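You operate a simulated robot arm through the tools that you are given. There is no shell and no other tool. Be economical: measure what you need, move in short steps, check, and stop when the job is done.

Carry out the task below with a simulated robot arm. There is one attempt and no reset: what you move stays moved.

## Task
Screw the brass plate down in the order on the card.
Fine: turn each of the four screws in to its stop.

Only the result counts: the job must be done as asked and must still hold three seconds after the hand-in. Knocking over, shifting, dropping, spilling or breaking anything else fails it.

## Robot
A 6-joint arm with a two-finger parallel gripper, fixed in place. Base frame: the origin is at the foot of the arm, x ahead of it, y to its left, z up. Lengths are in mm, angles in rad, forces in N, time in s.
Its first joint turns from -1.152 to 1.152 rad. Payload 2.1 kg.
Tool frame: the origin (TCP) lies between the finger pads and is the grasp point; the fingertips stand 30 mm ahead of it; z points along the fingers, y is the line along which they close. Largest opening 94 mm; finger width 28, thickness 10; the body of the gripper, 50 by 96 mm, starts 55 mm behind the TCP.
Orientation is that of the tool frame in the base frame, as a unit quaternion [x, y, z, w]. With the fingers straight down and closing along the base's y, the tool's x points along the base's -x, its y along +y and its z along -z.

## Interface
- The arm moves only by the tool nudge_tool. Its argument "commands" is a list that holds one entry, the list of rows, each a list of 7 numbers: the shift along the tool's x, y, z in units of 50 mm (1.0 is 50 mm), then the turn, a rotation vector about the tool's x, y, z in units of 6 degrees (1.0 is 6 degrees), then the closure, from 0 (fully open) to 1 (shut). In form: [[[tx, ty, tz, wx, wy, wz, fingers], ...]]. A call has 1 to 8 rows; each row shifts and turns the commanded pose from where the row before left it, along the tool's axes as they then stand. A call with a number of a shift or a turn outside -1 to 1 is refused whole. Rows are played at 5 a second. More than 50 mm and 0.15 rad between two rows, or a gripper value outside its range, and nothing of the call is played. A pose out of reach is approached as far as the arm can. The call stops where the force on the tool passes 40 N (or 10 N more than at its start, if that is more) or the arm is blocked; 0.2 s more then pass. The fingers move at their own pace (about 72 mm/s each) and stop on an object; they squeeze with about 44 N. The grip force told is the motor's: it shows also when the fingers shut on nothing. Time passes only in rows, and 0.2 s behind the last, so rows that do not move let the fingers close. It gives the time, the measured TCP pose, the force on the tool (base axes), the opening and the grip force at its end, in the units of the frame above (readings bear some noise).
- Cameras (640 x 400 px; columns grow to the right, rows downward): "scene" is fixed at [68, -355, 505]; the picture's right is [0.82, -0.57, 0.00], its down [-0.22, -0.32, -0.92] and it looks along [0.53, 0.76, -0.39] (base axes); focal length 318 px, centre (320, 200). "wrist" rides on the gripper at [-37, 0, -58] in the tool frame; the picture's right is [0.00, -1.00, 0.00], its down [0.97, 0.00, -0.24] and it looks along [0.24, 0.00, 0.97] (tool axes); focal length 218 px, centre (320, 200).
- get_image(camera): a new picture of that camera. No time passes.
- measure_at(camera, pixels): for up to 12 pixels [column, row] of the newest picture of that camera ("zoom" is the newest enlarged one), the place [x, y, z] in the base frame of the surface seen there, good to about 2 mm, but the place of the scene camera against the robot may be out by one fixed shift of up to 25 mm in any direction. No time passes.
- enlarge(camera, box): a new picture of the part [left, top, right, bottom] of that camera's present view, enlarged. No time passes.
- job_done(): hands the job in; it is judged then, once.

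Work in short steps. Measure before you move; look again where a grasp or a placing could have gone wrong, and mend it. You have 80 turns and 38 pictures in all, those below and enlarged ones among them. Open the gripper and draw the arm clear of the work before you hand the job in, unless the task says otherwise; then end with one line.

The tools are called after "Call:" as a command line: name --argument value ..., lists and objects as JSON in quotes. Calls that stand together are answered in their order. nudge_tool: Moves the arm, as the interface text tells. Its arguments: {"type":"object","properties":{"commands":{"type":"array","items":{"type":"array","items":{"type":"array","items":{"type":"number"}}}}},"required":["commands"]} The other tools are called the same way: get_image (camera) takes a picture; measure_at (camera, pixels) gives the place of the surface under pixels of a picture; enlarge (camera, box) takes an enlarged picture of a part of a camera's view; job_done () hands the job in.

At the start:

```text
time_s: 0.0
tcp_pos: [313.0, 56.1, 351.5]
tool_rot: [0.0, 1.0, 0.002, 0.001]
force: [-0.3, -0.1, 0.3]
finger_gap: 94.0
grip_force: 0.0
```

scene: 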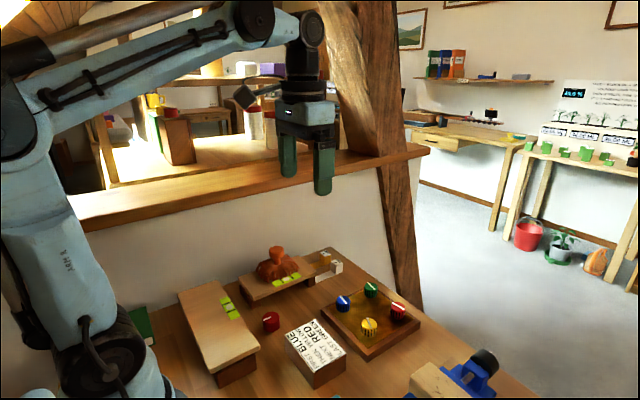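
wrist: 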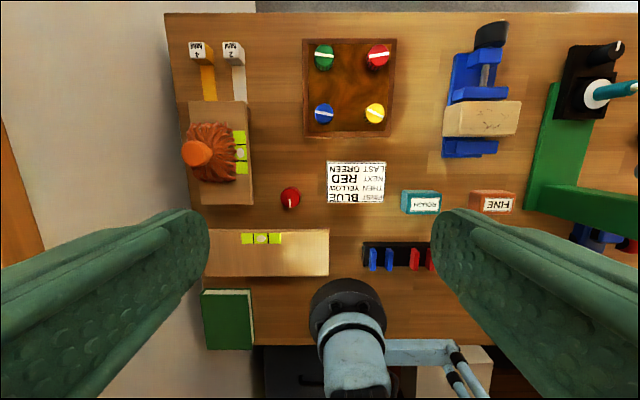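

The card and the four coloured screws show in the wrist view at about (356,182) and (350,85). I enlarge both to read the order and the screw state.

Call:
enlarge --camera "wrist" --box '[270, 30, 430, 210]'

Call:
enlarge --camera "scene" --box '[250, 260, 430, 390]'

Call:
measure_at --camera "wrist" --pixels '[[324, 56], [378, 56], [324, 114], [375, 114], [350, 85], [290, 197], [356, 182], [308, 45], [390, 130]]'

```text
2.22 times, centred on (350, 120) of wrist
```

zoom: 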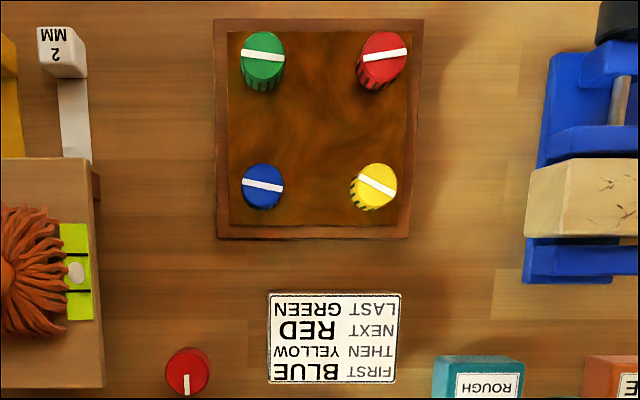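

```text
3.08 times, centred on (340, 325) of scene
```

zoom: 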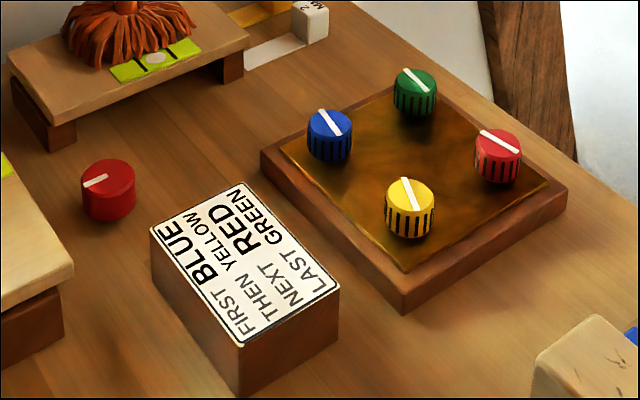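

```text
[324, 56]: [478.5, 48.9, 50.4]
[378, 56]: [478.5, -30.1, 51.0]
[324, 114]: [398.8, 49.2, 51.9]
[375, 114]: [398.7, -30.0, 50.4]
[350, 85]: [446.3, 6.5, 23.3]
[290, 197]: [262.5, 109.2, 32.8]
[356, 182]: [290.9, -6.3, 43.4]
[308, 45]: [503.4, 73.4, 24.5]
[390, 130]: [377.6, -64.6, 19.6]
```

The card reads FIRST BLUE, THEN YELLOW, NEXT RED, LAST GREEN. I check the table, plate and knob heights next, since the z reading of the plate (23) sits oddly against the stated table of 41.

Call:
get_image --camera "wrist"

Call:
measure_at --camera "wrist" --pixels '[[280, 60], [280, 120], [420, 60], [350, 60], [350, 112], [335, 85], [365, 85], [315, 112], [333, 112], [366, 112], [384, 112], [305, 90]]'

Call:
measure_at --camera "scene" --pixels '[[343, 301], [371, 288], [398, 309], [369, 325], [365, 305], [300, 300], [271, 320]]'

```text
33 pictures are left
```

wrist: 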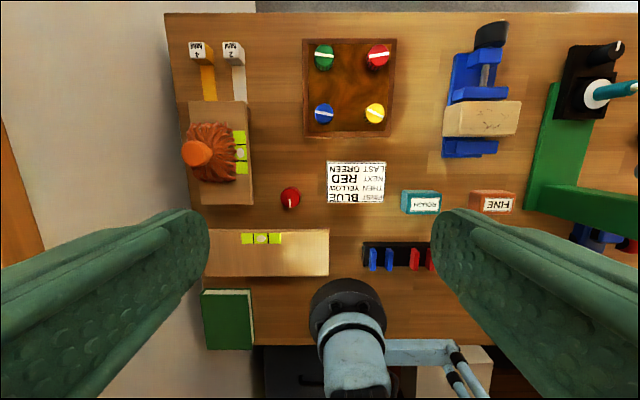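

```text
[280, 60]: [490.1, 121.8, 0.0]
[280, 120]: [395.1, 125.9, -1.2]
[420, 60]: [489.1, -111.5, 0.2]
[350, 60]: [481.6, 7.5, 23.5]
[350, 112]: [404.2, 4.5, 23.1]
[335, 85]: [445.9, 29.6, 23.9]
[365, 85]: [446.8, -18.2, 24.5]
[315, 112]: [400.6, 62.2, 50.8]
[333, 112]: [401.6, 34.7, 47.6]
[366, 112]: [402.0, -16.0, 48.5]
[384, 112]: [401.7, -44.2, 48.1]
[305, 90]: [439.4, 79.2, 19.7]
```

```text
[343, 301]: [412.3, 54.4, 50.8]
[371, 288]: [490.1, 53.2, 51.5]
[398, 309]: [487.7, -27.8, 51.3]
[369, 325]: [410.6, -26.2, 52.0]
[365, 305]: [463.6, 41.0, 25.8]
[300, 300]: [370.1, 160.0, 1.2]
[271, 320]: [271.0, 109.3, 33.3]
```

The table measures z≈0, the plate ≈24 and the knob tops ≈51, with knobs about 28 mm across and blue at (399, 49). I go above blue at a safe height with the fingers half closed, then check again closer.

Call:
nudge_tool --commands '[[[-0.86, -0.07, 0.5, 0, 0, 0, 0.4], [-0.86, -0.07, 0.9, 0, 0, 0, 0.4], [0, 0, 0.9, 0, 0, 0, 0.4], [0, 0, 0.9, 0, 0, 0, 0.4], [0, 0, 0, 0, 0, 0, 0.4]]]'

Call:
get_image --camera "wrist"

Call:
get_image --camera "scene"

```text
refused: row 2 steps farther than a row can; nothing moved
```

```text
32 pictures are left
```

wrist: 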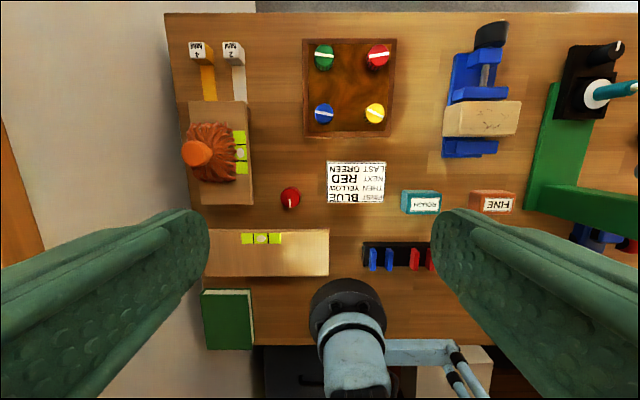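

```text
31 pictures are left
```

scene: 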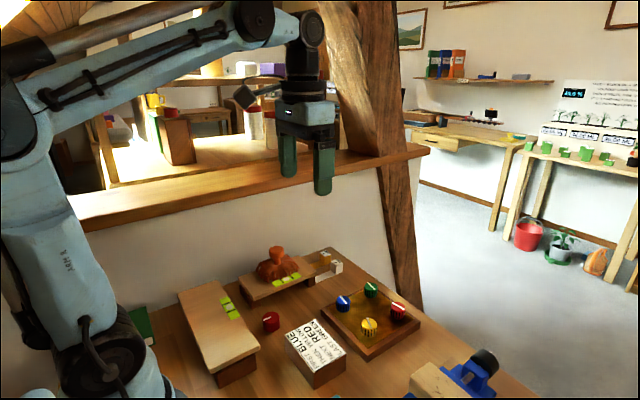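

The step was too long (shift norm above 50 mm), so nothing moved. I split it into shorter rows.

Call:
nudge_tool --commands '[[[-0.86, -0.07, 0.2, 0, 0, 0, 0.4], [-0.86, -0.07, 0.2, 0, 0, 0, 0.4], [0, 0, 0.9, 0, 0, 0, 0.4], [0, 0, 0.9, 0, 0, 0, 0.4], [0, 0, 0.9, 0, 0, 0, 0.4], [0, 0, 0.7, 0, 0, 0, 0.4], [0, 0, 0, 0, 0, 0, 0.4]]]'

```text
time_s: 1.6
tcp_pos: [399.5, 48.9, 165.2]
tool_rot: [0.0, 1.0, 0.001, 0.001]
force: [-0.1, 0.4, 0.6]
finger_gap: 56.2
grip_force: 0.0
```

I am now near z=165 above blue; I look with the wrist camera to refine the knob centre and check heights.

Call:
get_image --camera "wrist"

```text
30 pictures are left
```

wrist: 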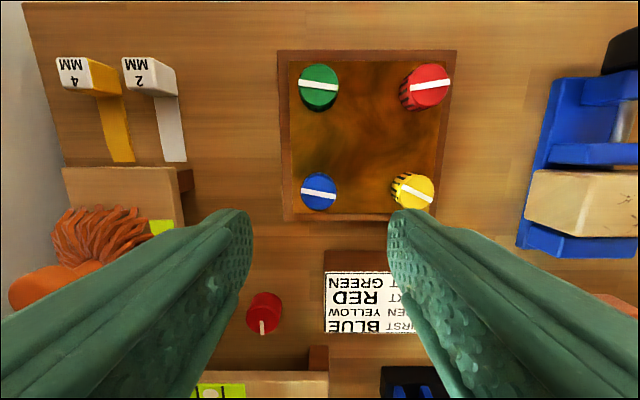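

Blue appears at (319,190), matching the expected projection for a knob top at z≈51. I measure all knob edges from this closer view.

Call:
measure_at --camera "wrist" --pixels '[[303, 190], [335, 190], [319, 176], [319, 204], [319, 190], [412, 191], [428, 85], [319, 82], [365, 140], [319, 209], [335, 215], [395, 190]]'

```text
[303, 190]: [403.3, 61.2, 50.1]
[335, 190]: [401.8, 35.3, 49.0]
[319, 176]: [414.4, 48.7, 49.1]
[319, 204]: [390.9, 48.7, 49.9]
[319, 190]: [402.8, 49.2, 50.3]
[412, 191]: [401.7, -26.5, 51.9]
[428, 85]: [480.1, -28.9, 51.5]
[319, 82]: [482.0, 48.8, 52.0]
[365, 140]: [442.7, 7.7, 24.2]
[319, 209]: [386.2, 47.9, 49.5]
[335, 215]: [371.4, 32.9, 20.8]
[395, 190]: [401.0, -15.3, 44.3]
```

Blue's centre is at about (401, 48.5), top ≈50, with the plate at 24. I pre-wind the wrist counter-clockwise (seen from above) while descending part way, to leave plenty of clockwise travel.

Call:
nudge_tool --commands '[[[-0.03, 0, 0.1, 0, 0, -1, 0.4], [0, 0, 0.1, 0, 0, -1, 0.4], [0, 0, 0.1, 0, 0, -1, 0.4], [0, 0, 0.1, 0, 0, -1, 0.4], [0, 0, 0.1, 0, 0, -1, 0.4], [0, 0, 0.1, 0, 0, -1, 0.4], [0, 0, 0.1, 0, 0, -1, 0.4], [0, 0, 0.1, 0, 0, -1, 0.4]]]'

Call:
nudge_tool --commands '[[[0, 0, 0, 0, 0, -1, 0.4], [0, 0, 0, 0, 0, -1, 0.4], [0, 0, 0, 0, 0, -1, 0.4], [0, 0, 0, 0, 0, -1, 0.4], [0, 0, 0, 0, 0, -1, 0.4], [0, 0, 0, 0, 0, -1, 0.4], [0, 0, 0, 0, 0, -1, 0.4], [0, 0, 0, 0, 0, 0, 0.4]]]'

Call:
get_image --camera "wrist"

```text
time_s: 3.4
tcp_pos: [401.2, 48.4, 123.7]
tool_rot: [-0.407, 0.913, 0.0, 0.0]
force: [0.3, 0.4, -0.6]
finger_gap: 56.5
grip_force: 0.1
```

```text
time_s: 5.2
tcp_pos: [400.4, 49.5, 123.1]
tool_rot: [0.707, -0.707, 0.0, -0.001]
force: [0.4, 0.8, 0.1]
finger_gap: 56.4
grip_force: 0.1
```

```text
29 pictures are left
```

wrist: 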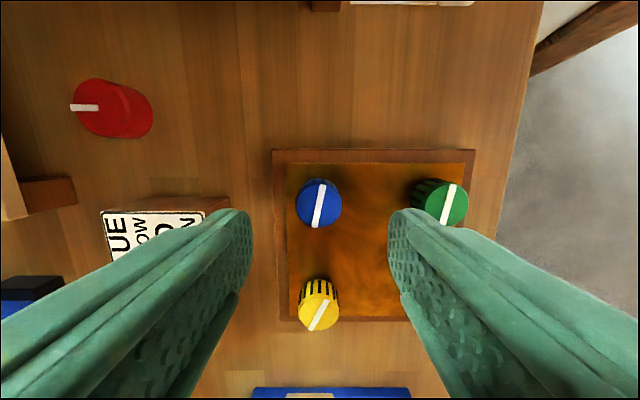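

The wrist took −90° without trouble, and blue (318,203) sits between the fingers. I descend to TCP z≈60 (tips at about 30, above the plate at 24).

Call:
nudge_tool --commands '[[[0, 0, 0.3, 0, 0, 0, 0.4], [0, 0, 0.3, 0, 0, 0, 0.4], [0, 0, 0.3, 0, 0, 0, 0.4], [0, 0, 0.3, 0, 0, 0, 0.4], [0, 0, 0.06, 0, 0, 0, 0.4], [0, 0, 0, 0, 0, 0, 0.4]]]'

Call:
nudge_tool --commands '[[[0, 0, 0, 0, 0, 0, 1], [0, 0, 0, 0, 0, 0, 1], [0, 0, 0, 0, 0, 0, 1], [0, 0, 0, 0, 0, 0, 1]]]'

Call:
get_image --camera "wrist"

```text
time_s: 6.6
tcp_pos: [400.8, 49.2, 60.2]
tool_rot: [-0.706, 0.708, 0.0, 0.001]
force: [-0.1, -0.5, 0.3]
finger_gap: 56.6
grip_force: 0.0
```

```text
time_s: 7.6
tcp_pos: [400.1, 48.6, 60.0]
tool_rot: [-0.707, 0.707, 0.002, 0.0]
force: [-12.4, -0.7, -0.3]
finger_gap: 28.4
grip_force: 45.2
```

```text
28 pictures are left
```

wrist: 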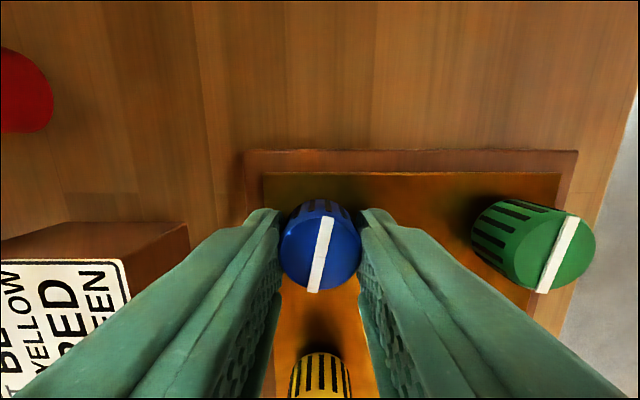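

Blue is held (gap 28.4) with a small −12 N side load in x, so I shift 1 mm that way. Then I turn clockwise 42°.

Call:
nudge_tool --commands '[[[0, 0.02, 0, 0, 0, 0, 1], [0, 0, 0, 0, 0, 1, 1], [0, 0, 0, 0, 0, 1, 1], [0, 0, 0, 0, 0, 1, 1], [0, 0, 0, 0, 0, 1, 1], [0, 0, 0, 0, 0, 1, 1], [0, 0, 0, 0, 0, 1, 1], [0, 0, 0, 0, 0, 1, 1]]]'

Call:
get_image --camera "wrist"

```text
time_s: 9.4
tcp_pos: [399.5, 47.9, 60.2]
tool_rot: [-0.406, 0.914, 0.0, 0.001]
force: [-16.3, 1.1, -28.0]
finger_gap: 28.4
grip_force: 44.9
```

```text
27 pictures are left
```

wrist: 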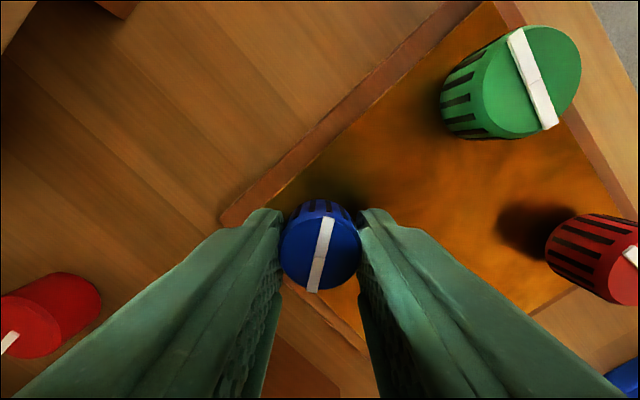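

The knob turns with the fingers, and the force of −28 N in z shows the screw drawing down. I lower 1 mm and move 1.3 mm in −x to ease the loads and gauge the pitch.

Call:
nudge_tool --commands '[[[0.017, 0.02, 0.02, 0, 0, 0, 1], [0, 0, 0, 0, 0, 0, 1]]]'

```text
time_s: 10.0
tcp_pos: [399.7, 49.8, 59.1]
tool_rot: [-0.407, 0.914, 0.0, 0.001]
force: [-4.1, 5.0, -7.5]
finger_gap: 28.5
grip_force: 44.9
```

1 mm down took off about 20 N, so the screw drops about 1.4 mm per 42° (0.2 mm per row). I keep turning clockwise with a matching descent.

Call:
nudge_tool --commands '[[[0, 0, 0.01, 0, 0, 1, 1], [0, 0, 0.004, 0, 0, 1, 1], [0, 0, 0.004, 0, 0, 1, 1], [0, 0, 0.004, 0, 0, 1, 1], [0, 0, 0.004, 0, 0, 1, 1], [0, 0, 0.004, 0, 0, 1, 1], [0, 0, 0.004, 0, 0, 1, 1], [0, 0, 0.004, 0, 0, 1, 1]]]'

Call:
get_image --camera "wrist"

```text
time_s: 11.8
tcp_pos: [399.8, 49.6, 57.5]
tool_rot: [0.002, 1.0, 0.001, 0.002]
force: [5.0, 6.4, -1.0]
finger_gap: 28.4
grip_force: 44.8
```

```text
26 pictures are left
```

wrist: 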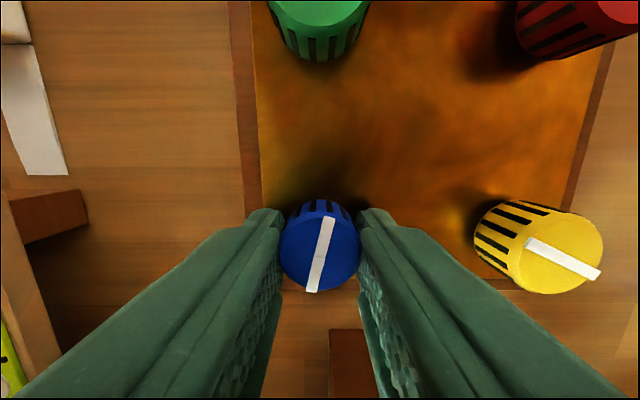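

The line stays at the same spot in the fingers and the forces are near zero, so the screw is following. I continue clockwise 48°.

Call:
nudge_tool --commands '[[[0, 0, 0.004, 0, 0, 1, 1], [0, 0, 0.004, 0, 0, 1, 1], [0, 0, 0.004, 0, 0, 1, 1], [0, 0, 0.004, 0, 0, 1, 1], [0, 0, 0.004, 0, 0, 1, 1], [0, 0, 0.004, 0, 0, 1, 1], [0, 0, 0.004, 0, 0, 1, 1], [0, 0, 0.004, 0, 0, 1, 1]]]'

Call:
get_image --camera "wrist"

```text
time_s: 13.6
tcp_pos: [399.5, 50.0, 55.9]
tool_rot: [0.408, 0.913, 0.003, 0.0]
force: [13.7, 22.3, 4.1]
finger_gap: 28.3
grip_force: 45.1
```

```text
25 pictures are left
```

wrist: 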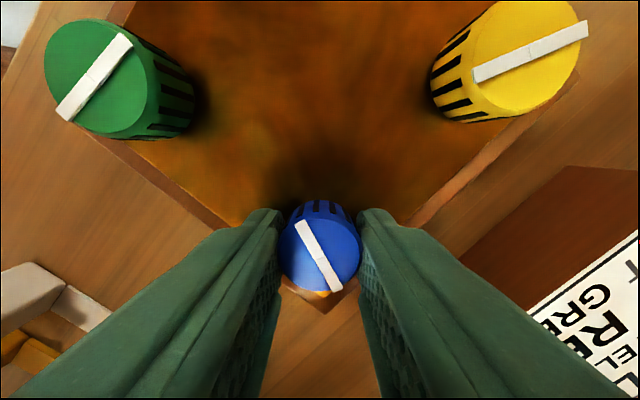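

The line moved in the fingers from right-tilted (329,220) to left-tilted (300,222), so blue stopped after about 7° more and the fingers slipped. I release, re-grip in place and turn a little more to confirm the stop.

Call:
nudge_tool --commands '[[[0, 0, 0, 0, 0, 0, 0.6], [0, 0, 0, 0, 0, 0, 0.6], [0, 0, 0, 0, 0, 0, 1], [0, 0, 0, 0, 0, 0, 1], [0, 0, 0, 0, 0, 0, 1]]]'

Call:
enlarge --camera "wrist" --box '[240, 150, 400, 310]'

Call:
nudge_tool --commands '[[[0, 0, 0.0, 0, 0, 1, 1], [0, 0, 0.0, 0, 0, 1, 1], [0, 0, 0.0, 0, 0, 1, 1], [0, 0, 0.0, 0, 0, 1, 1]]]'

Call:
enlarge --camera "wrist" --box '[240, 150, 400, 310]'

```text
time_s: 14.8
tcp_pos: [399.6, 50.0, 56.2]
tool_rot: [0.407, 0.914, 0.003, 0.002]
force: [22.5, 10.5, -4.1]
finger_gap: 29.0
grip_force: 44.8
```

```text
2.50 times, centred on (320, 230) of wrist
```

zoom: 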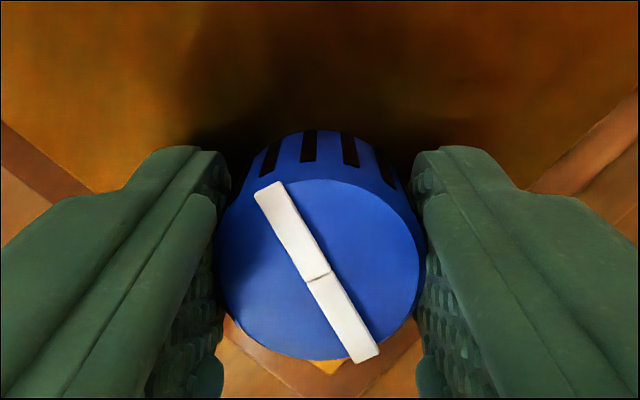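

```text
time_s: 15.8
tcp_pos: [400.1, 49.5, 55.9]
tool_rot: [0.588, 0.809, 0.003, 0.001]
force: [21.7, 17.7, 3.3]
finger_gap: 28.5
grip_force: 45.0
```

```text
2.50 times, centred on (320, 230) of wrist
```

zoom: 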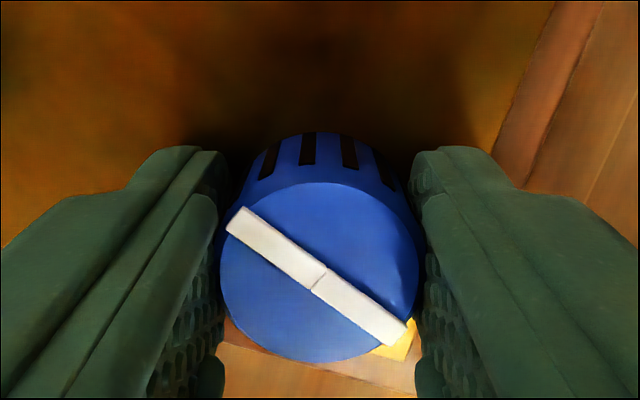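

It slipped again by about 25°, so blue is at its stop. I release, rise, and unwind the wrist to zero.

Call:
nudge_tool --commands '[[[0, 0, 0, 0, 0, 0, 0.4], [0, 0, 0, 0, 0, 0, 0.4], [0, 0, -0.5, 0, 0, 0, 0.4], [0, 0, -0.5, 0, 0, -1, 0.4], [0, 0, 0, 0, 0, -1, 0.4], [0, 0, 0, 0, 0, -1, 0.4], [0, 0, 0, 0, 0, -1, 0.4], [0, 0, 0, 0, 0, -1, 0.4]]]'

Call:
nudge_tool --commands '[[[0, 0, 0, 0, 0, -1, 0.4], [0, 0, 0, 0, 0, -1, 0.4], [0, 0, 0, 0, 0, -1, 0.4], [0, 0, 0, 0, 0, -1, 0.4], [0, 0, 0, 0, 0, -1, 0.4], [0, 0, 0, 0, 0, -1, 0.4], [0, 0, 0, 0, 0, -1, 0.4], [0, 0, 0, 0, 0, 0, 0.4]]]'

Call:
nudge_tool --commands '[[[0, -0.79, 0, 0, 0, 0, 0.4], [0, -0.79, 0, 0, 0, 0, 0.4], [0, 0, 0, 0, 0, 0, 0.4]]]'

Call:
get_image --camera "wrist"

```text
time_s: 17.6
tcp_pos: [398.7, 49.0, 105.4]
tool_rot: [0.358, 0.934, 0.001, 0.0]
force: [-0.4, -0.5, -0.1]
finger_gap: 56.3
grip_force: 0.1
```

```text
time_s: 19.4
tcp_pos: [398.8, 49.1, 106.0]
tool_rot: [0.0, 1.0, 0.001, 0.001]
force: [0.5, -0.6, 0.0]
finger_gap: 56.1
grip_force: 0.0
```

```text
time_s: 20.2
tcp_pos: [398.7, -32.3, 103.6]
tool_rot: [0.0, 1.0, 0.0, 0.0]
force: [0.9, 0.1, 0.9]
finger_gap: 56.6
grip_force: 0.0
```

```text
22 pictures are left
```

wrist: 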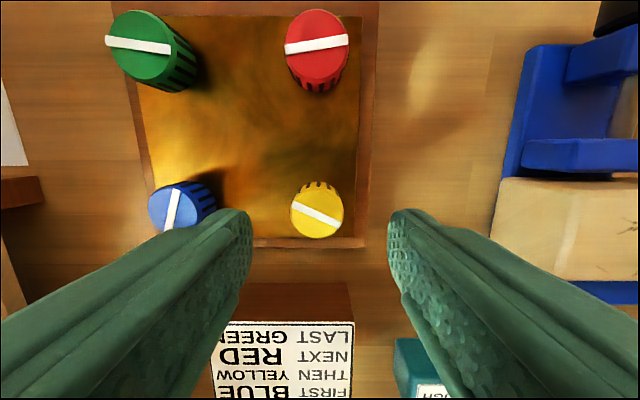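

Blue's line now points almost along x at (173,208), consistent with a roughly 100° turn. I measure yellow's edges and the tops of all knobs.

Call:
measure_at --camera "wrist" --pixels '[[292, 212], [341, 212], [316, 190], [316, 236], [317, 212], [287, 48], [346, 48], [316, 13], [316, 80], [165, 205], [107, 43], [180, 206]]'

```text
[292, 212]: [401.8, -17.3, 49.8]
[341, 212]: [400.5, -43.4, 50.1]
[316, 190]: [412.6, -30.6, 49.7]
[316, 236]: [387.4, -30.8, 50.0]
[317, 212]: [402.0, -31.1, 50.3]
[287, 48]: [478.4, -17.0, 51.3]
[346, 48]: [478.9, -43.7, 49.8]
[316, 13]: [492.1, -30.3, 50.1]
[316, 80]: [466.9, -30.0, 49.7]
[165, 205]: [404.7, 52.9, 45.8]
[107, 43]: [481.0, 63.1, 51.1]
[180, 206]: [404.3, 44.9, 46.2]
```

Yellow's centre is (400, −30.5). I shift onto it, pre-wind −90°, and descend to z≈60.

Call:
nudge_tool --commands '[[[-0.028, 0.03, 0, 0, 0, -1, 0.4], [0, 0, 0, 0, 0, -1, 0.4], [0, 0, 0, 0, 0, -1, 0.4], [0, 0, 0, 0, 0, -1, 0.4], [0, 0, 0, 0, 0, -1, 0.4], [0, 0, 0, 0, 0, -1, 0.4], [0, 0, 0, 0, 0, -1, 0.4], [0, 0, 0, 0, 0, -1, 0.4]]]'

Call:
nudge_tool --commands '[[[0, 0, 0, 0, 0, -1, 0.4], [0, 0, 0, 0, 0, -1, 0.4], [0, 0, 0, 0, 0, -1, 0.4], [0, 0, 0, 0, 0, -1, 0.4], [0, 0, 0, 0, 0, -1, 0.4], [0, 0, 0, 0, 0, -1, 0.4], [0, 0, 0, 0, 0, -1, 0.4], [0, 0, 0, 0, 0, 0, 0.4]]]'

```text
time_s: 22.0
tcp_pos: [401.3, -27.8, 105.8]
tool_rot: [-0.407, 0.913, 0.0, 0.001]
force: [-0.9, 0.3, 0.6]
finger_gap: 56.7
grip_force: 0.0
```

```text
time_s: 23.8
tcp_pos: [400.3, -28.2, 105.6]
tool_rot: [0.708, -0.707, 0.0, -0.001]
force: [0.1, -0.4, 0.8]
finger_gap: 56.4
grip_force: 0.0
```

The readings settle at y≈−28.3, so I correct by −1.8 mm in y (tool +x) and descend 45 mm, then close.

Call:
nudge_tool --commands '[[[0.036, 0, 0.3, 0, 0, 0, 0.4], [0, 0, 0.3, 0, 0, 0, 0.4], [0, 0, 0.31, 0, 0, 0, 0.4], [0, 0, 0, 0, 0, 0, 0.4], [0, 0, 0, 0, 0, 0, 1], [0, 0, 0, 0, 0, 0, 1], [0, 0, 0, 0, 0, 0, 1], [0, 0, 0, 0, 0, 0, 1]]]'

Call:
get_image --camera "wrist"

```text
time_s: 25.6
tcp_pos: [399.8, -29.9, 58.6]
tool_rot: [-0.707, 0.707, 0.0, 0.001]
force: [2.8, 0.6, -2.2]
finger_gap: 28.9
grip_force: 44.8
```

```text
21 pictures are left
```

wrist: 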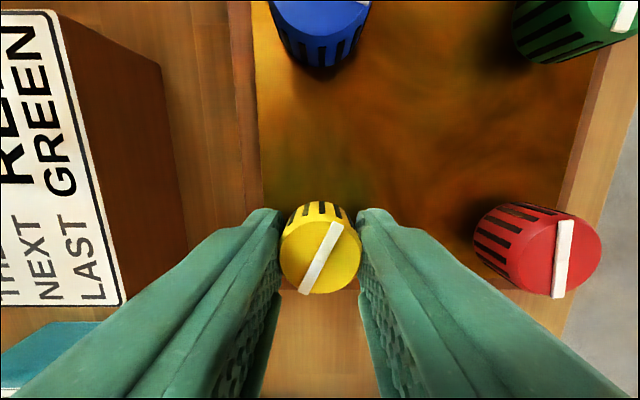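

Yellow is gripped evenly (line tilted right, (303,292)→(338,225)). z is a bit low, so I re-grip 2 mm higher to leave room for the screw's drop.

Call:
nudge_tool --commands '[[[0, 0, 0, 0, 0, 0, 0.6], [0, 0, -0.04, 0, 0, 0, 0.6], [0, 0, 0, 0, 0, 0, 1], [0, 0, 0, 0, 0, 0, 1], [0, 0, 0, 0, 0, 0, 1]]]'

Call:
nudge_tool --commands '[[[0, 0, 0.004, 0, 0, 1, 1], [0, 0, 0.004, 0, 0, 1, 1], [0, 0, 0.004, 0, 0, 1, 1], [0, 0, 0.004, 0, 0, 1, 1], [0, 0, 0.004, 0, 0, 1, 1], [0, 0, 0.004, 0, 0, 1, 1], [0, 0, 0.004, 0, 0, 1, 1], [0, 0, 0.004, 0, 0, 1, 1]]]'

```text
time_s: 26.8
tcp_pos: [400.0, -30.1, 60.5]
tool_rot: [-0.707, 0.707, 0.0, 0.001]
force: [4.5, -1.3, -1.4]
finger_gap: 28.6
grip_force: 44.6
```

```text
time_s: 28.6
tcp_pos: [399.7, -29.8, 59.3]
tool_rot: [-0.357, 0.934, 0.002, 0.0]
force: [-11.5, -7.1, -18.1]
finger_gap: 28.7
grip_force: 44.6
```

Turning well, with a −18 N downward pull, so the drop is nearer 0.3 mm per row. I continue with a deeper descent.

Call:
nudge_tool --commands '[[[0, 0, 0.02, 0, 0, 1, 1], [0, 0, 0.005, 0, 0, 1, 1], [0, 0, 0.005, 0, 0, 1, 1], [0, 0, 0.005, 0, 0, 1, 1], [0, 0, 0.004, 0, 0, 1, 1]]]'

Call:
get_image --camera "wrist"

```text
time_s: 29.8
tcp_pos: [400.4, -30.8, 58.9]
tool_rot: [-0.103, 0.995, 0.001, 0.0]
force: [-8.4, -5.9, -1.2]
finger_gap: 28.4
grip_force: 44.9
```

```text
20 pictures are left
```

wrist: 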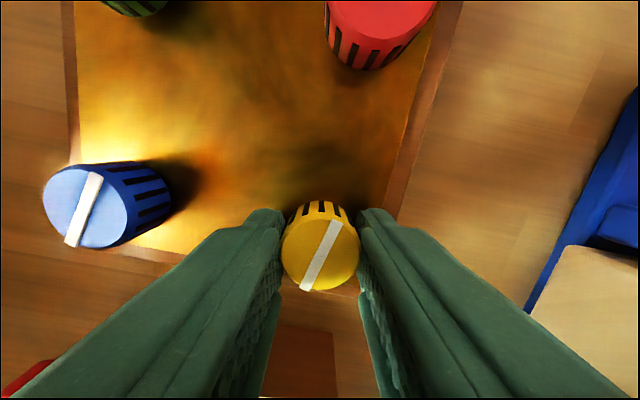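

Yellow's line still sits the same way in the fingers after 78°, so no slip. I keep turning.

Call:
nudge_tool --commands '[[[0, 0, 0.005, 0, 0, 1, 1], [0, 0, 0.005, 0, 0, 1, 1], [0, 0, 0.005, 0, 0, 1, 1], [0, 0, 0.005, 0, 0, 1, 1], [0, 0, 0.004, 0, 0, 1, 1], [0, 0, 0.004, 0, 0, 1, 1]]]'

Call:
get_image --camera "wrist"

```text
time_s: 31.2
tcp_pos: [400.1, -29.7, 57.3]
tool_rot: [0.21, 0.978, 0.0, 0.0]
force: [0.1, -8.1, 6.8]
finger_gap: 28.9
grip_force: 45.2
```

```text
19 pictures are left
```

wrist: 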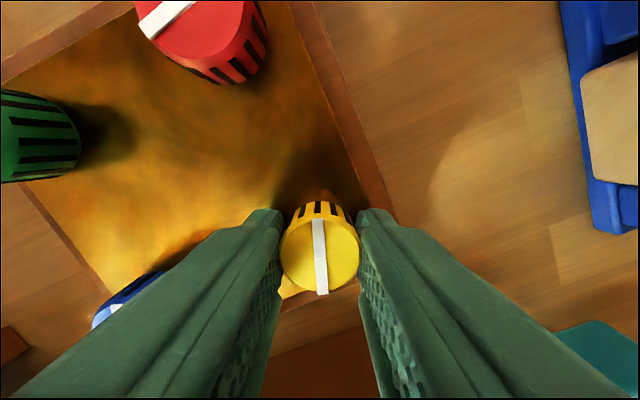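

The line went from right-tilted to near vertical in the fingers, so yellow slipped after about 90°. I confirm with a re-grip and 24° more without descending.

Call:
nudge_tool --commands '[[[0, 0, 0, 0, 0, 0, 0.6], [0, 0, -0.006, 0, 0, 0, 0.6], [0, 0, 0, 0, 0, 0, 1], [0, 0, 0, 0, 0, 0, 1], [0, 0, 0, 0, 0, 1, 1], [0, 0, 0, 0, 0, 1, 1], [0, 0, 0, 0, 0, 1, 1], [0, 0, 0, 0, 0, 1, 1]]]'

Call:
get_image --camera "wrist"

```text
time_s: 33.0
tcp_pos: [400.1, -29.8, 58.0]
tool_rot: [0.408, 0.913, 0.0, 0.0]
force: [-2.4, -3.8, -2.7]
finger_gap: 28.9
grip_force: 44.5
```

```text
18 pictures are left
```

wrist: 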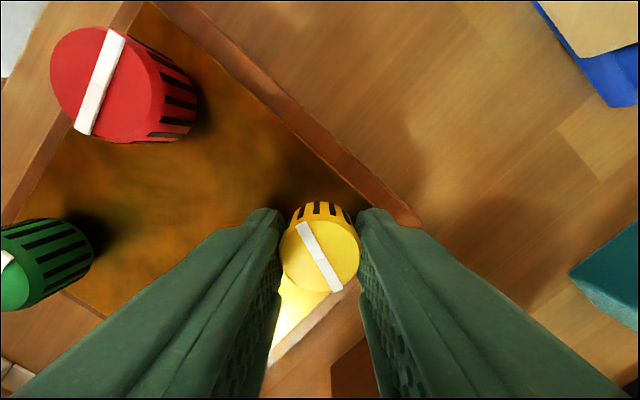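

The line swung another ~25° in the fingers, so yellow is at its stop. I release, rise, unwind and move +x to red (479.5, −30.3).

Call:
nudge_tool --commands '[[[0, 0, 0, 0, 0, 0, 0.4], [0, 0, 0, 0, 0, 0, 0.4], [0, 0, -0.5, 0, 0, 0, 0.4], [0, 0, -0.5, 0, 0, -1, 0.4], [0, 0, 0, 0, 0, -1, 0.4], [0, 0, 0, 0, 0, -1, 0.4], [0, 0, 0, 0, 0, -1, 0.4], [0, 0, 0, 0, 0, -1, 0.4]]]'

Call:
nudge_tool --commands '[[[0, 0, 0, 0, 0, -1, 0.4], [0, 0, 0, 0, 0, -1, 0.4], [0, 0, 0, 0, 0, -1, 0.4], [-0.8, 0, 0, 0, 0, 0, 0.4], [-0.79, 0, 0, 0, 0, 0, 0.4], [0, 0, 0, 0, 0, 0, 0.4], [0, 0, 0, 0, 0, 0, 0.4]]]'

Call:
get_image --camera "wrist"

```text
time_s: 34.8
tcp_pos: [399.5, -31.3, 107.3]
tool_rot: [0.155, 0.988, 0.001, 0.001]
force: [0.4, -0.3, 0.9]
finger_gap: 56.2
grip_force: 0.1
```

```text
time_s: 36.4
tcp_pos: [481.1, -30.3, 107.6]
tool_rot: [0.001, 1.0, 0.0, 0.0]
force: [-0.3, 0.5, 0.5]
finger_gap: 56.6
grip_force: 0.1
```

```text
17 pictures are left
```

wrist: 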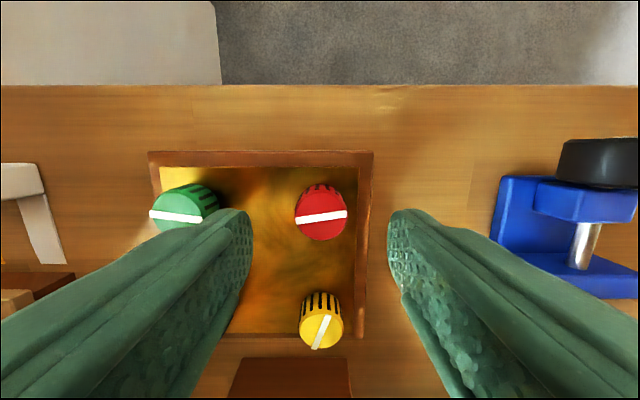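

Red is at (321,215) between the fingers. I measure its edges and pre-wind in the meantime.

Call:
measure_at --camera "wrist" --pixels '[[298, 215], [344, 215], [321, 194], [321, 237], [321, 215], [170, 210], [318, 330]]'

Call:
nudge_tool --commands '[[[0, 0, 0, 0, 0, -1, 0.4], [0, 0, 0, 0, 0, -1, 0.4], [0, 0, 0, 0, 0, -1, 0.4], [0, 0, 0, 0, 0, -1, 0.4], [0, 0, 0, 0, 0, -1, 0.4], [0, 0, 0, 0, 0, -1, 0.4], [0, 0, 0, 0, 0, -1, 0.4], [0, 0, 0, 0, 0, -1, 0.4]]]'

Call:
nudge_tool --commands '[[[0, 0, 0, 0, 0, -1, 0.4], [0, 0, 0, 0, 0, -1, 0.4], [0, 0, 0, 0, 0, -1, 0.4], [0, 0, 0, 0, 0, -1, 0.4], [0, 0, 0, 0, 0, -1, 0.4], [0, 0, 0, 0, 0, -1, 0.4], [0, 0, 0, 0, 0, -1, 0.4], [0, 0, 0, 0, 0, 0, 0.4]]]'

```text
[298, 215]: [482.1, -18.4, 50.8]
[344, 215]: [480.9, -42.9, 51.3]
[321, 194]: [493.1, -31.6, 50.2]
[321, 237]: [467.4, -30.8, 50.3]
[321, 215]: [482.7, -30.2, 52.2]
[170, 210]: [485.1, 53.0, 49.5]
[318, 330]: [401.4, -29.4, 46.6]
```

```text
time_s: 38.2
tcp_pos: [481.0, -28.5, 107.7]
tool_rot: [-0.408, 0.913, 0.001, 0.002]
force: [0.5, 0.7, 0.4]
finger_gap: 56.2
grip_force: 0.1
```

```text
time_s: 40.0
tcp_pos: [480.3, -29.7, 107.2]
tool_rot: [0.708, -0.706, 0.0, -0.002]
force: [-1.0, 0.2, 0.2]
finger_gap: 56.6
grip_force: 0.1
```

Yellow's top is now at 46.6 (down about 4 mm, like blue). Red's centre is ~(480.2, −30.6); I shift 0.7 mm in −y, descend to z≈60.5 and grip.

Call:
nudge_tool --commands '[[[0.014, 0, 0.3, 0, 0, 0, 0.4], [0, 0, 0.3, 0, 0, 0, 0.4], [0, 0, 0.33, 0, 0, 0, 0.4], [0, 0, 0, 0, 0, 0, 0.4], [0, 0, 0, 0, 0, 0, 1], [0, 0, 0, 0, 0, 0, 1], [0, 0, 0, 0, 0, 0, 1], [0, 0, 0, 0, 0, 0, 1]]]'

Call:
get_image --camera "wrist"

```text
time_s: 41.8
tcp_pos: [480.7, -31.6, 61.7]
tool_rot: [-0.707, 0.708, 0.001, 0.0]
force: [-15.1, -0.3, -0.9]
finger_gap: 28.4
grip_force: 45.0
```

```text
16 pictures are left
```

wrist: 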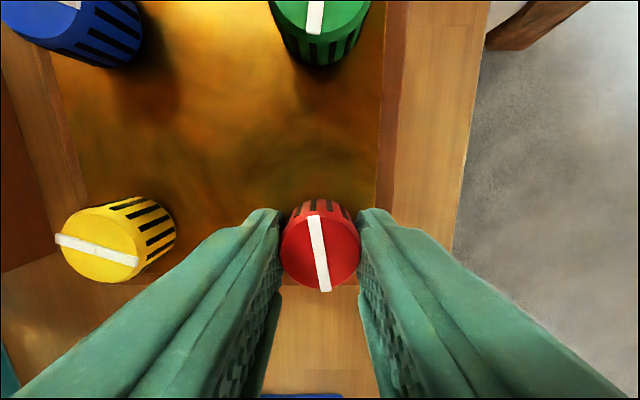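

Red is held; its line runs (314,215)→(325,290). The side load is −15 N in x, so I shift 0.8 mm in −x (tool +y) and turn clockwise with 0.25 mm drop per row.

Call:
nudge_tool --commands '[[[0, 0.016, 0.006, 0, 0, 1, 1], [0, 0, 0.006, 0, 0, 1, 1], [0, 0, 0.006, 0, 0, 1, 1], [0, 0, 0.006, 0, 0, 1, 1], [0, 0, 0.005, 0, 0, 1, 1], [0, 0, 0.005, 0, 0, 1, 1], [0, 0, 0.005, 0, 0, 1, 1], [0, 0, 0.005, 0, 0, 1, 1]]]'

Call:
nudge_tool --commands '[[[0, 0, 0.006, 0, 0, 1, 1], [0, 0, 0.005, 0, 0, 1, 1], [0, 0, 0.005, 0, 0, 1, 1], [0, 0, 0.005, 0, 0, 1, 1]]]'

Call:
get_image --camera "wrist"

```text
time_s: 43.6
tcp_pos: [479.4, -29.8, 59.0]
tool_rot: [-0.357, 0.934, 0.0, 0.001]
force: [-6.0, 4.4, 6.5]
finger_gap: 28.4
grip_force: 45.5
```

```text
time_s: 44.6
tcp_pos: [478.4, -30.2, 58.7]
tool_rot: [-0.156, 0.988, 0.002, 0.0]
force: [-9.1, 11.7, 13.6]
finger_gap: 28.3
grip_force: 44.7
```

```text
15 pictures are left
```

wrist: 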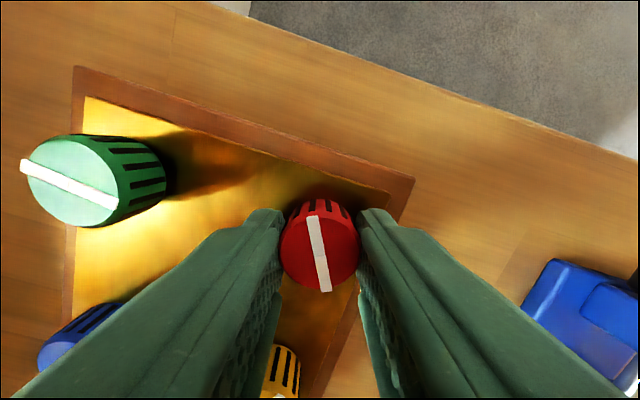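

No slip after 72° (line still (310,218)→(326,290)); +13 N means I descended slightly too fast. I continue with less descent.

Call:
nudge_tool --commands '[[[0, 0, 0, 0, 0, 1, 1], [0, 0, 0.001, 0, 0, 1, 1], [0, 0, 0.004, 0, 0, 1, 1], [0, 0, 0.004, 0, 0, 1, 1], [0, 0, 0.004, 0, 0, 1, 1], [0, 0, 0.004, 0, 0, 1, 1]]]'

Call:
get_image --camera "wrist"

```text
time_s: 46.0
tcp_pos: [479.6, -30.5, 57.0]
tool_rot: [0.158, 0.987, 0.002, 0.0]
force: [-7.4, 18.3, -1.4]
finger_gap: 28.0
grip_force: 45.0
```

```text
14 pictures are left
```

wrist: 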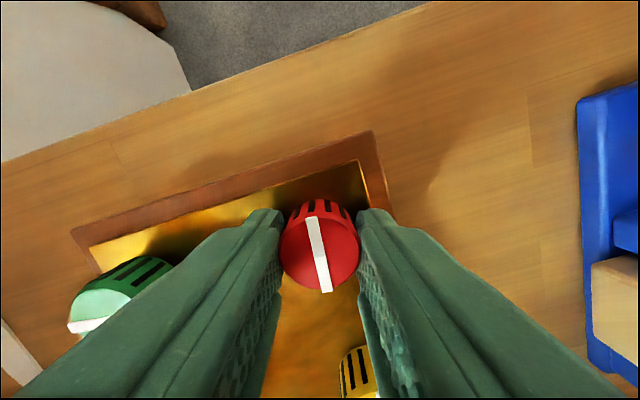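

Still no slip after 108°. I continue with a 0.8 mm shift in +y to ease the side load.

Call:
nudge_tool --commands '[[[0, 0.016, 0.004, 0, 0, 1, 1], [0, 0, 0.004, 0, 0, 1, 1], [0, 0, 0.004, 0, 0, 1, 1], [0, 0, 0.004, 0, 0, 1, 1], [0, 0, 0.004, 0, 0, 1, 1], [0, 0, 0.004, 0, 0, 1, 1]]]'

Call:
get_image --camera "wrist"

```text
time_s: 47.4
tcp_pos: [478.9, -30.0, 56.5]
tool_rot: [0.456, 0.89, 0.001, 0.002]
force: [10.3, 8.0, 4.8]
finger_gap: 28.8
grip_force: 44.8
```

```text
13 pictures are left
```

wrist: 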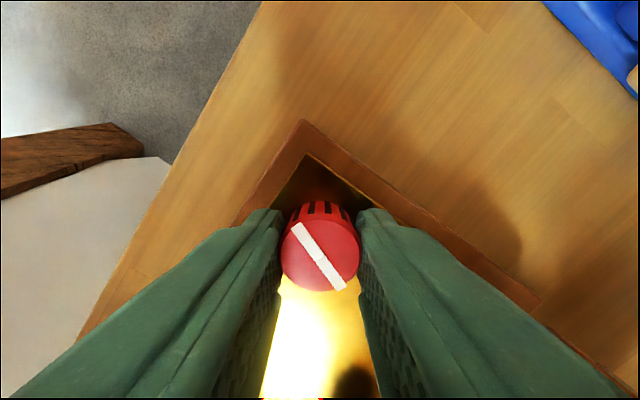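

The line moved ~25° to (295,226)→(342,288), so red slipped at about 118°. I confirm with a re-grip and 24° more.

Call:
nudge_tool --commands '[[[0, 0, 0, 0, 0, 0, 0.6], [0, 0, -0.004, 0, 0, 0, 0.6], [0, 0, 0, 0, 0, 0, 1], [0, 0, 0, 0, 0, 0, 1], [0, 0, 0, 0, 0, 1, 1], [0, 0, 0, 0, 0, 1, 1], [0, 0, 0, 0, 0, 1, 1], [0, 0, 0, 0, 0, 1, 1]]]'

Call:
get_image --camera "wrist"

```text
time_s: 49.2
tcp_pos: [479.9, -30.0, 56.7]
tool_rot: [0.63, 0.776, 0.002, 0.0]
force: [11.1, 7.2, 1.8]
finger_gap: 28.9
grip_force: 45.5
```

```text
12 pictures are left
```

wrist: 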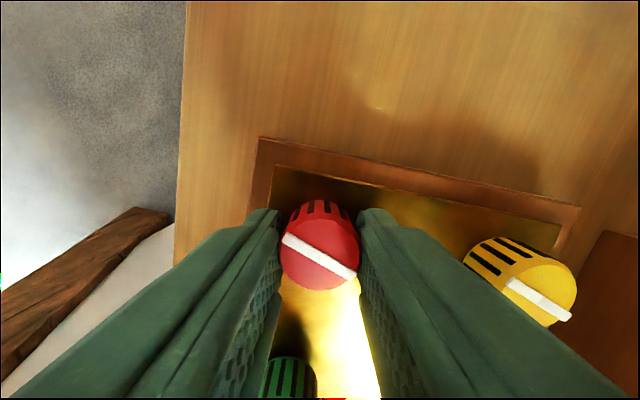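

Slip again, so red is at its stop. I release, rise, unwind 78° and move +y 79 mm to green.

Call:
nudge_tool --commands '[[[0, 0, 0, 0, 0, 0, 0.4], [0, 0, 0, 0, 0, 0, 0.4], [0, 0, -0.5, 0, 0, 0, 0.4], [0, 0, -0.5, 0, 0, -1, 0.4], [0, 0, 0, 0, 0, -1, 0.4], [0, 0, 0, 0, 0, -1, 0.4], [0, 0, 0, 0, 0, -1, 0.4], [0, 0, 0, 0, 0, -1, 0.4]]]'

Call:
nudge_tool --commands '[[[0, 0, 0, 0, 0, -1, 0.4], [0, 0, 0, 0, 0, -1, 0.4], [0, 0, 0, 0, 0, -1, 0.4], [0, 0, 0, 0, 0, -1, 0.4], [0, 0, 0, 0, 0, -1, 0.4], [0, 0, 0, 0, 0, -1, 0.4], [0, 0, 0, 0, 0, -1, 0.4], [0, 0, 0, 0, 0, -1, 0.4]]]'

Call:
nudge_tool --commands '[[[0, 0.79, 0, 0, 0, 0, 0.4], [0, 0.79, 0, 0, 0, 0, 0.4], [0, 0, 0, 0, 0, 0, 0.4], [0, 0, 0, 0, 0, 0, 0.4]]]'

Call:
get_image --camera "wrist"

```text
time_s: 51.0
tcp_pos: [479.6, -30.2, 107.0]
tool_rot: [0.406, 0.914, 0.001, 0.0]
force: [-0.1, -1.9, 0.1]
finger_gap: 56.3
grip_force: 0.1
```

```text
time_s: 52.8
tcp_pos: [479.8, -30.5, 106.6]
tool_rot: [-0.001, 1.0, 0.002, 0.0]
force: [1.9, -0.8, 0.9]
finger_gap: 56.4
grip_force: 0.0
```

```text
time_s: 53.8
tcp_pos: [478.5, 48.4, 104.2]
tool_rot: [-0.001, 1.0, 0.001, 0.0]
force: [0.3, -0.3, 0.3]
finger_gap: 56.5
grip_force: 0.0
```

```text
11 pictures are left
```

wrist: 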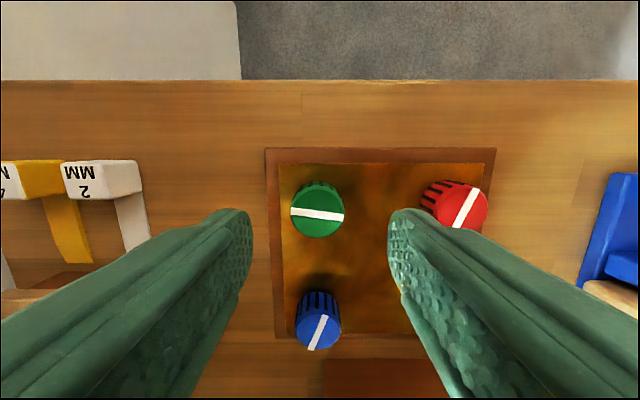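

Green is at (318,213), between the fingers. I measure it and pre-wind −90°.

Call:
measure_at --camera "wrist" --pixels '[[294, 213], [341, 213], [318, 191], [318, 235], [318, 213], [465, 205], [318, 328]]'

Call:
nudge_tool --commands '[[[0, 0, 0, 0, 0, -1, 0.4], [0, 0, 0, 0, 0, -1, 0.4], [0, 0, 0, 0, 0, -1, 0.4], [0, 0, 0, 0, 0, -1, 0.4], [0, 0, 0, 0, 0, -1, 0.4], [0, 0, 0, 0, 0, -1, 0.4], [0, 0, 0, 0, 0, -1, 0.4], [0, 0, 0, 0, 0, -1, 0.4]]]'

Call:
nudge_tool --commands '[[[0, 0, 0, 0, 0, -1, 0.4], [0, 0, 0, 0, 0, -1, 0.4], [0, 0, 0, 0, 0, -1, 0.4], [0, 0, 0, 0, 0, -1, 0.4], [0, 0, 0, 0, 0, -1, 0.4], [0, 0, 0, 0, 0, -1, 0.4], [0, 0, 0, 0, 0, -1, 0.4], [0, 0, 0, 0, 0, 0, 0.4]]]'

```text
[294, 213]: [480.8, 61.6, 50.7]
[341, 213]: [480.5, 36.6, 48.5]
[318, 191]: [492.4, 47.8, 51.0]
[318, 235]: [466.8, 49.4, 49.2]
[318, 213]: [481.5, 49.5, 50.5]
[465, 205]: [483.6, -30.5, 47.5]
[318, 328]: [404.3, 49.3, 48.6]
```

```text
time_s: 55.6
tcp_pos: [477.3, 48.9, 106.6]
tool_rot: [-0.407, 0.913, 0.001, 0.001]
force: [0.7, 0.5, 0.4]
finger_gap: 56.2
grip_force: 0.1
```

```text
time_s: 57.4
tcp_pos: [478.6, 49.1, 107.4]
tool_rot: [0.708, -0.707, 0.0, -0.001]
force: [0.2, 0.4, 0.3]
finger_gap: 56.3
grip_force: 0.1
```

Green's centre is ~(479.8, 49.2). I shift 1 mm in +x, descend to z≈61 and grip.

Call:
nudge_tool --commands '[[[0, -0.02, 0.3, 0, 0, 0, 0.4], [0, 0, 0.3, 0, 0, 0, 0.4], [0, 0, 0.33, 0, 0, 0, 0.4], [0, 0, 0, 0, 0, 0, 0.4], [0, 0, 0, 0, 0, 0, 1], [0, 0, 0, 0, 0, 0, 1], [0, 0, 0, 0, 0, 0, 1], [0, 0, 0, 0, 0, 0, 1]]]'

Call:
get_image --camera "wrist"

```text
time_s: 59.2
tcp_pos: [480.7, 47.8, 58.8]
tool_rot: [-0.707, 0.708, 0.001, 0.001]
force: [4.2, -1.0, -1.7]
finger_gap: 28.6
grip_force: 45.2
```

```text
10 pictures are left
```

wrist: 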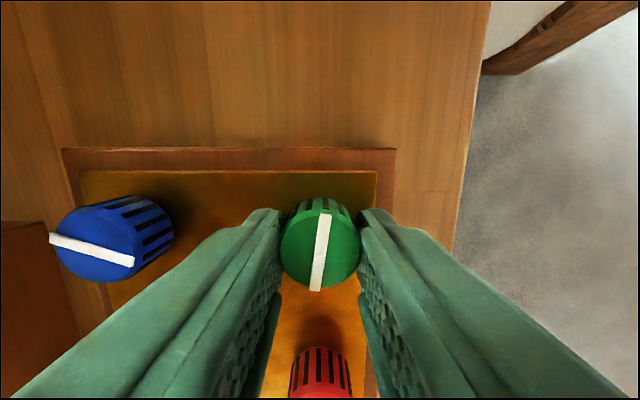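

Green is held, with the line (325,215)→(315,290) and low side load. I turn clockwise 72°.

Call:
nudge_tool --commands '[[[0, 0, 0.004, 0, 0, 1, 1], [0, 0, 0.004, 0, 0, 1, 1], [0, 0, 0.005, 0, 0, 1, 1], [0, 0, 0.005, 0, 0, 1, 1], [0, 0, 0.005, 0, 0, 1, 1], [0, 0, 0.005, 0, 0, 1, 1]]]'

Call:
nudge_tool --commands '[[[0, 0, 0.005, 0, 0, 1, 1], [0, 0, 0.005, 0, 0, 1, 1], [0, 0, 0.004, 0, 0, 1, 1], [0, 0, 0.004, 0, 0, 1, 1], [0, 0, 0.004, 0, 0, 1, 1], [0, 0, 0.004, 0, 0, 1, 1]]]'

Call:
get_image --camera "wrist"

```text
time_s: 60.6
tcp_pos: [478.8, 49.2, 59.5]
tool_rot: [-0.453, 0.891, 0.002, -0.002]
force: [-18.7, -4.6, -3.5]
finger_gap: 28.4
grip_force: 45.0
```

```text
time_s: 62.0
tcp_pos: [479.6, 49.4, 58.7]
tool_rot: [-0.156, 0.988, 0.003, -0.001]
force: [-17.5, 6.1, -0.5]
finger_gap: 28.2
grip_force: 45.2
```

```text
9 pictures are left
```

wrist: 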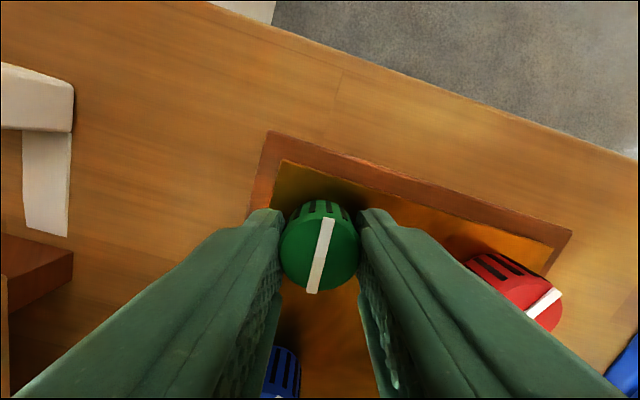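

No slip after 72°, with a −17 N side load in x. I shift 0.8 mm in −x (tool +x here) and turn 36° more.

Call:
nudge_tool --commands '[[[0.016, 0.004, 0.004, 0, 0, 1, 1], [0, 0, 0.004, 0, 0, 1, 1], [0, 0, 0.004, 0, 0, 1, 1], [0, 0, 0.004, 0, 0, 1, 1], [0, 0, 0.004, 0, 0, 1, 1], [0, 0, 0.004, 0, 0, 1, 1]]]'

Call:
get_image --camera "wrist"

```text
time_s: 63.4
tcp_pos: [480.4, 49.7, 56.2]
tool_rot: [0.157, 0.988, 0.003, 0.001]
force: [0.2, 18.0, 1.5]
finger_gap: 28.5
grip_force: 45.3
```

```text
8 pictures are left
```

wrist: 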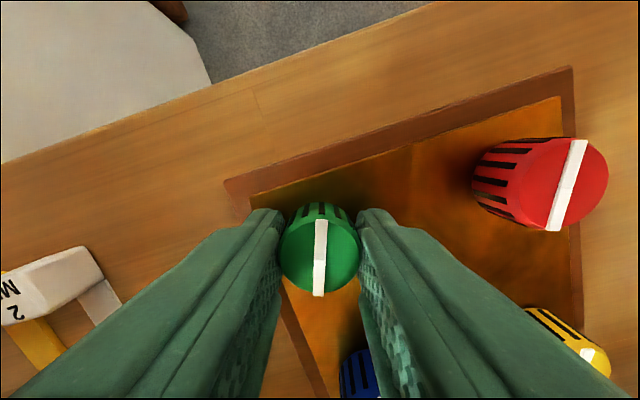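

The line is now vertical (320,220)→(319,295), a slip of about 12°, suggesting a stop at ~95°. I confirm with a re-grip and 24° more.

Call:
nudge_tool --commands '[[[0, 0, 0, 0, 0, 0, 0.6], [0, 0, 0, 0, 0, 0, 0.6], [0, 0, 0, 0, 0, 0, 1], [0, 0, 0, 0, 0, 0, 1], [0, 0, 0, 0, 0, 1, 1], [0, 0, 0, 0, 0, 1, 1], [0, 0, 0, 0, 0, 1, 1], [0, 0, 0, 0, 0, 1, 1]]]'

Call:
get_image --camera "wrist"

```text
time_s: 65.2
tcp_pos: [478.6, 49.4, 55.5]
tool_rot: [0.358, 0.934, 0.003, 0.001]
force: [8.5, 19.9, -2.1]
finger_gap: 28.3
grip_force: 45.2
```

```text
7 pictures are left
```

wrist: 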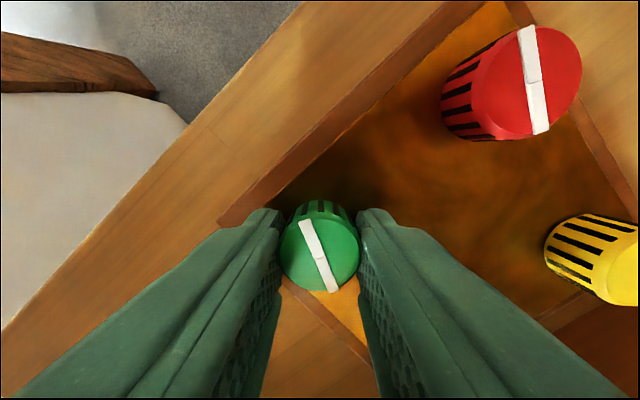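

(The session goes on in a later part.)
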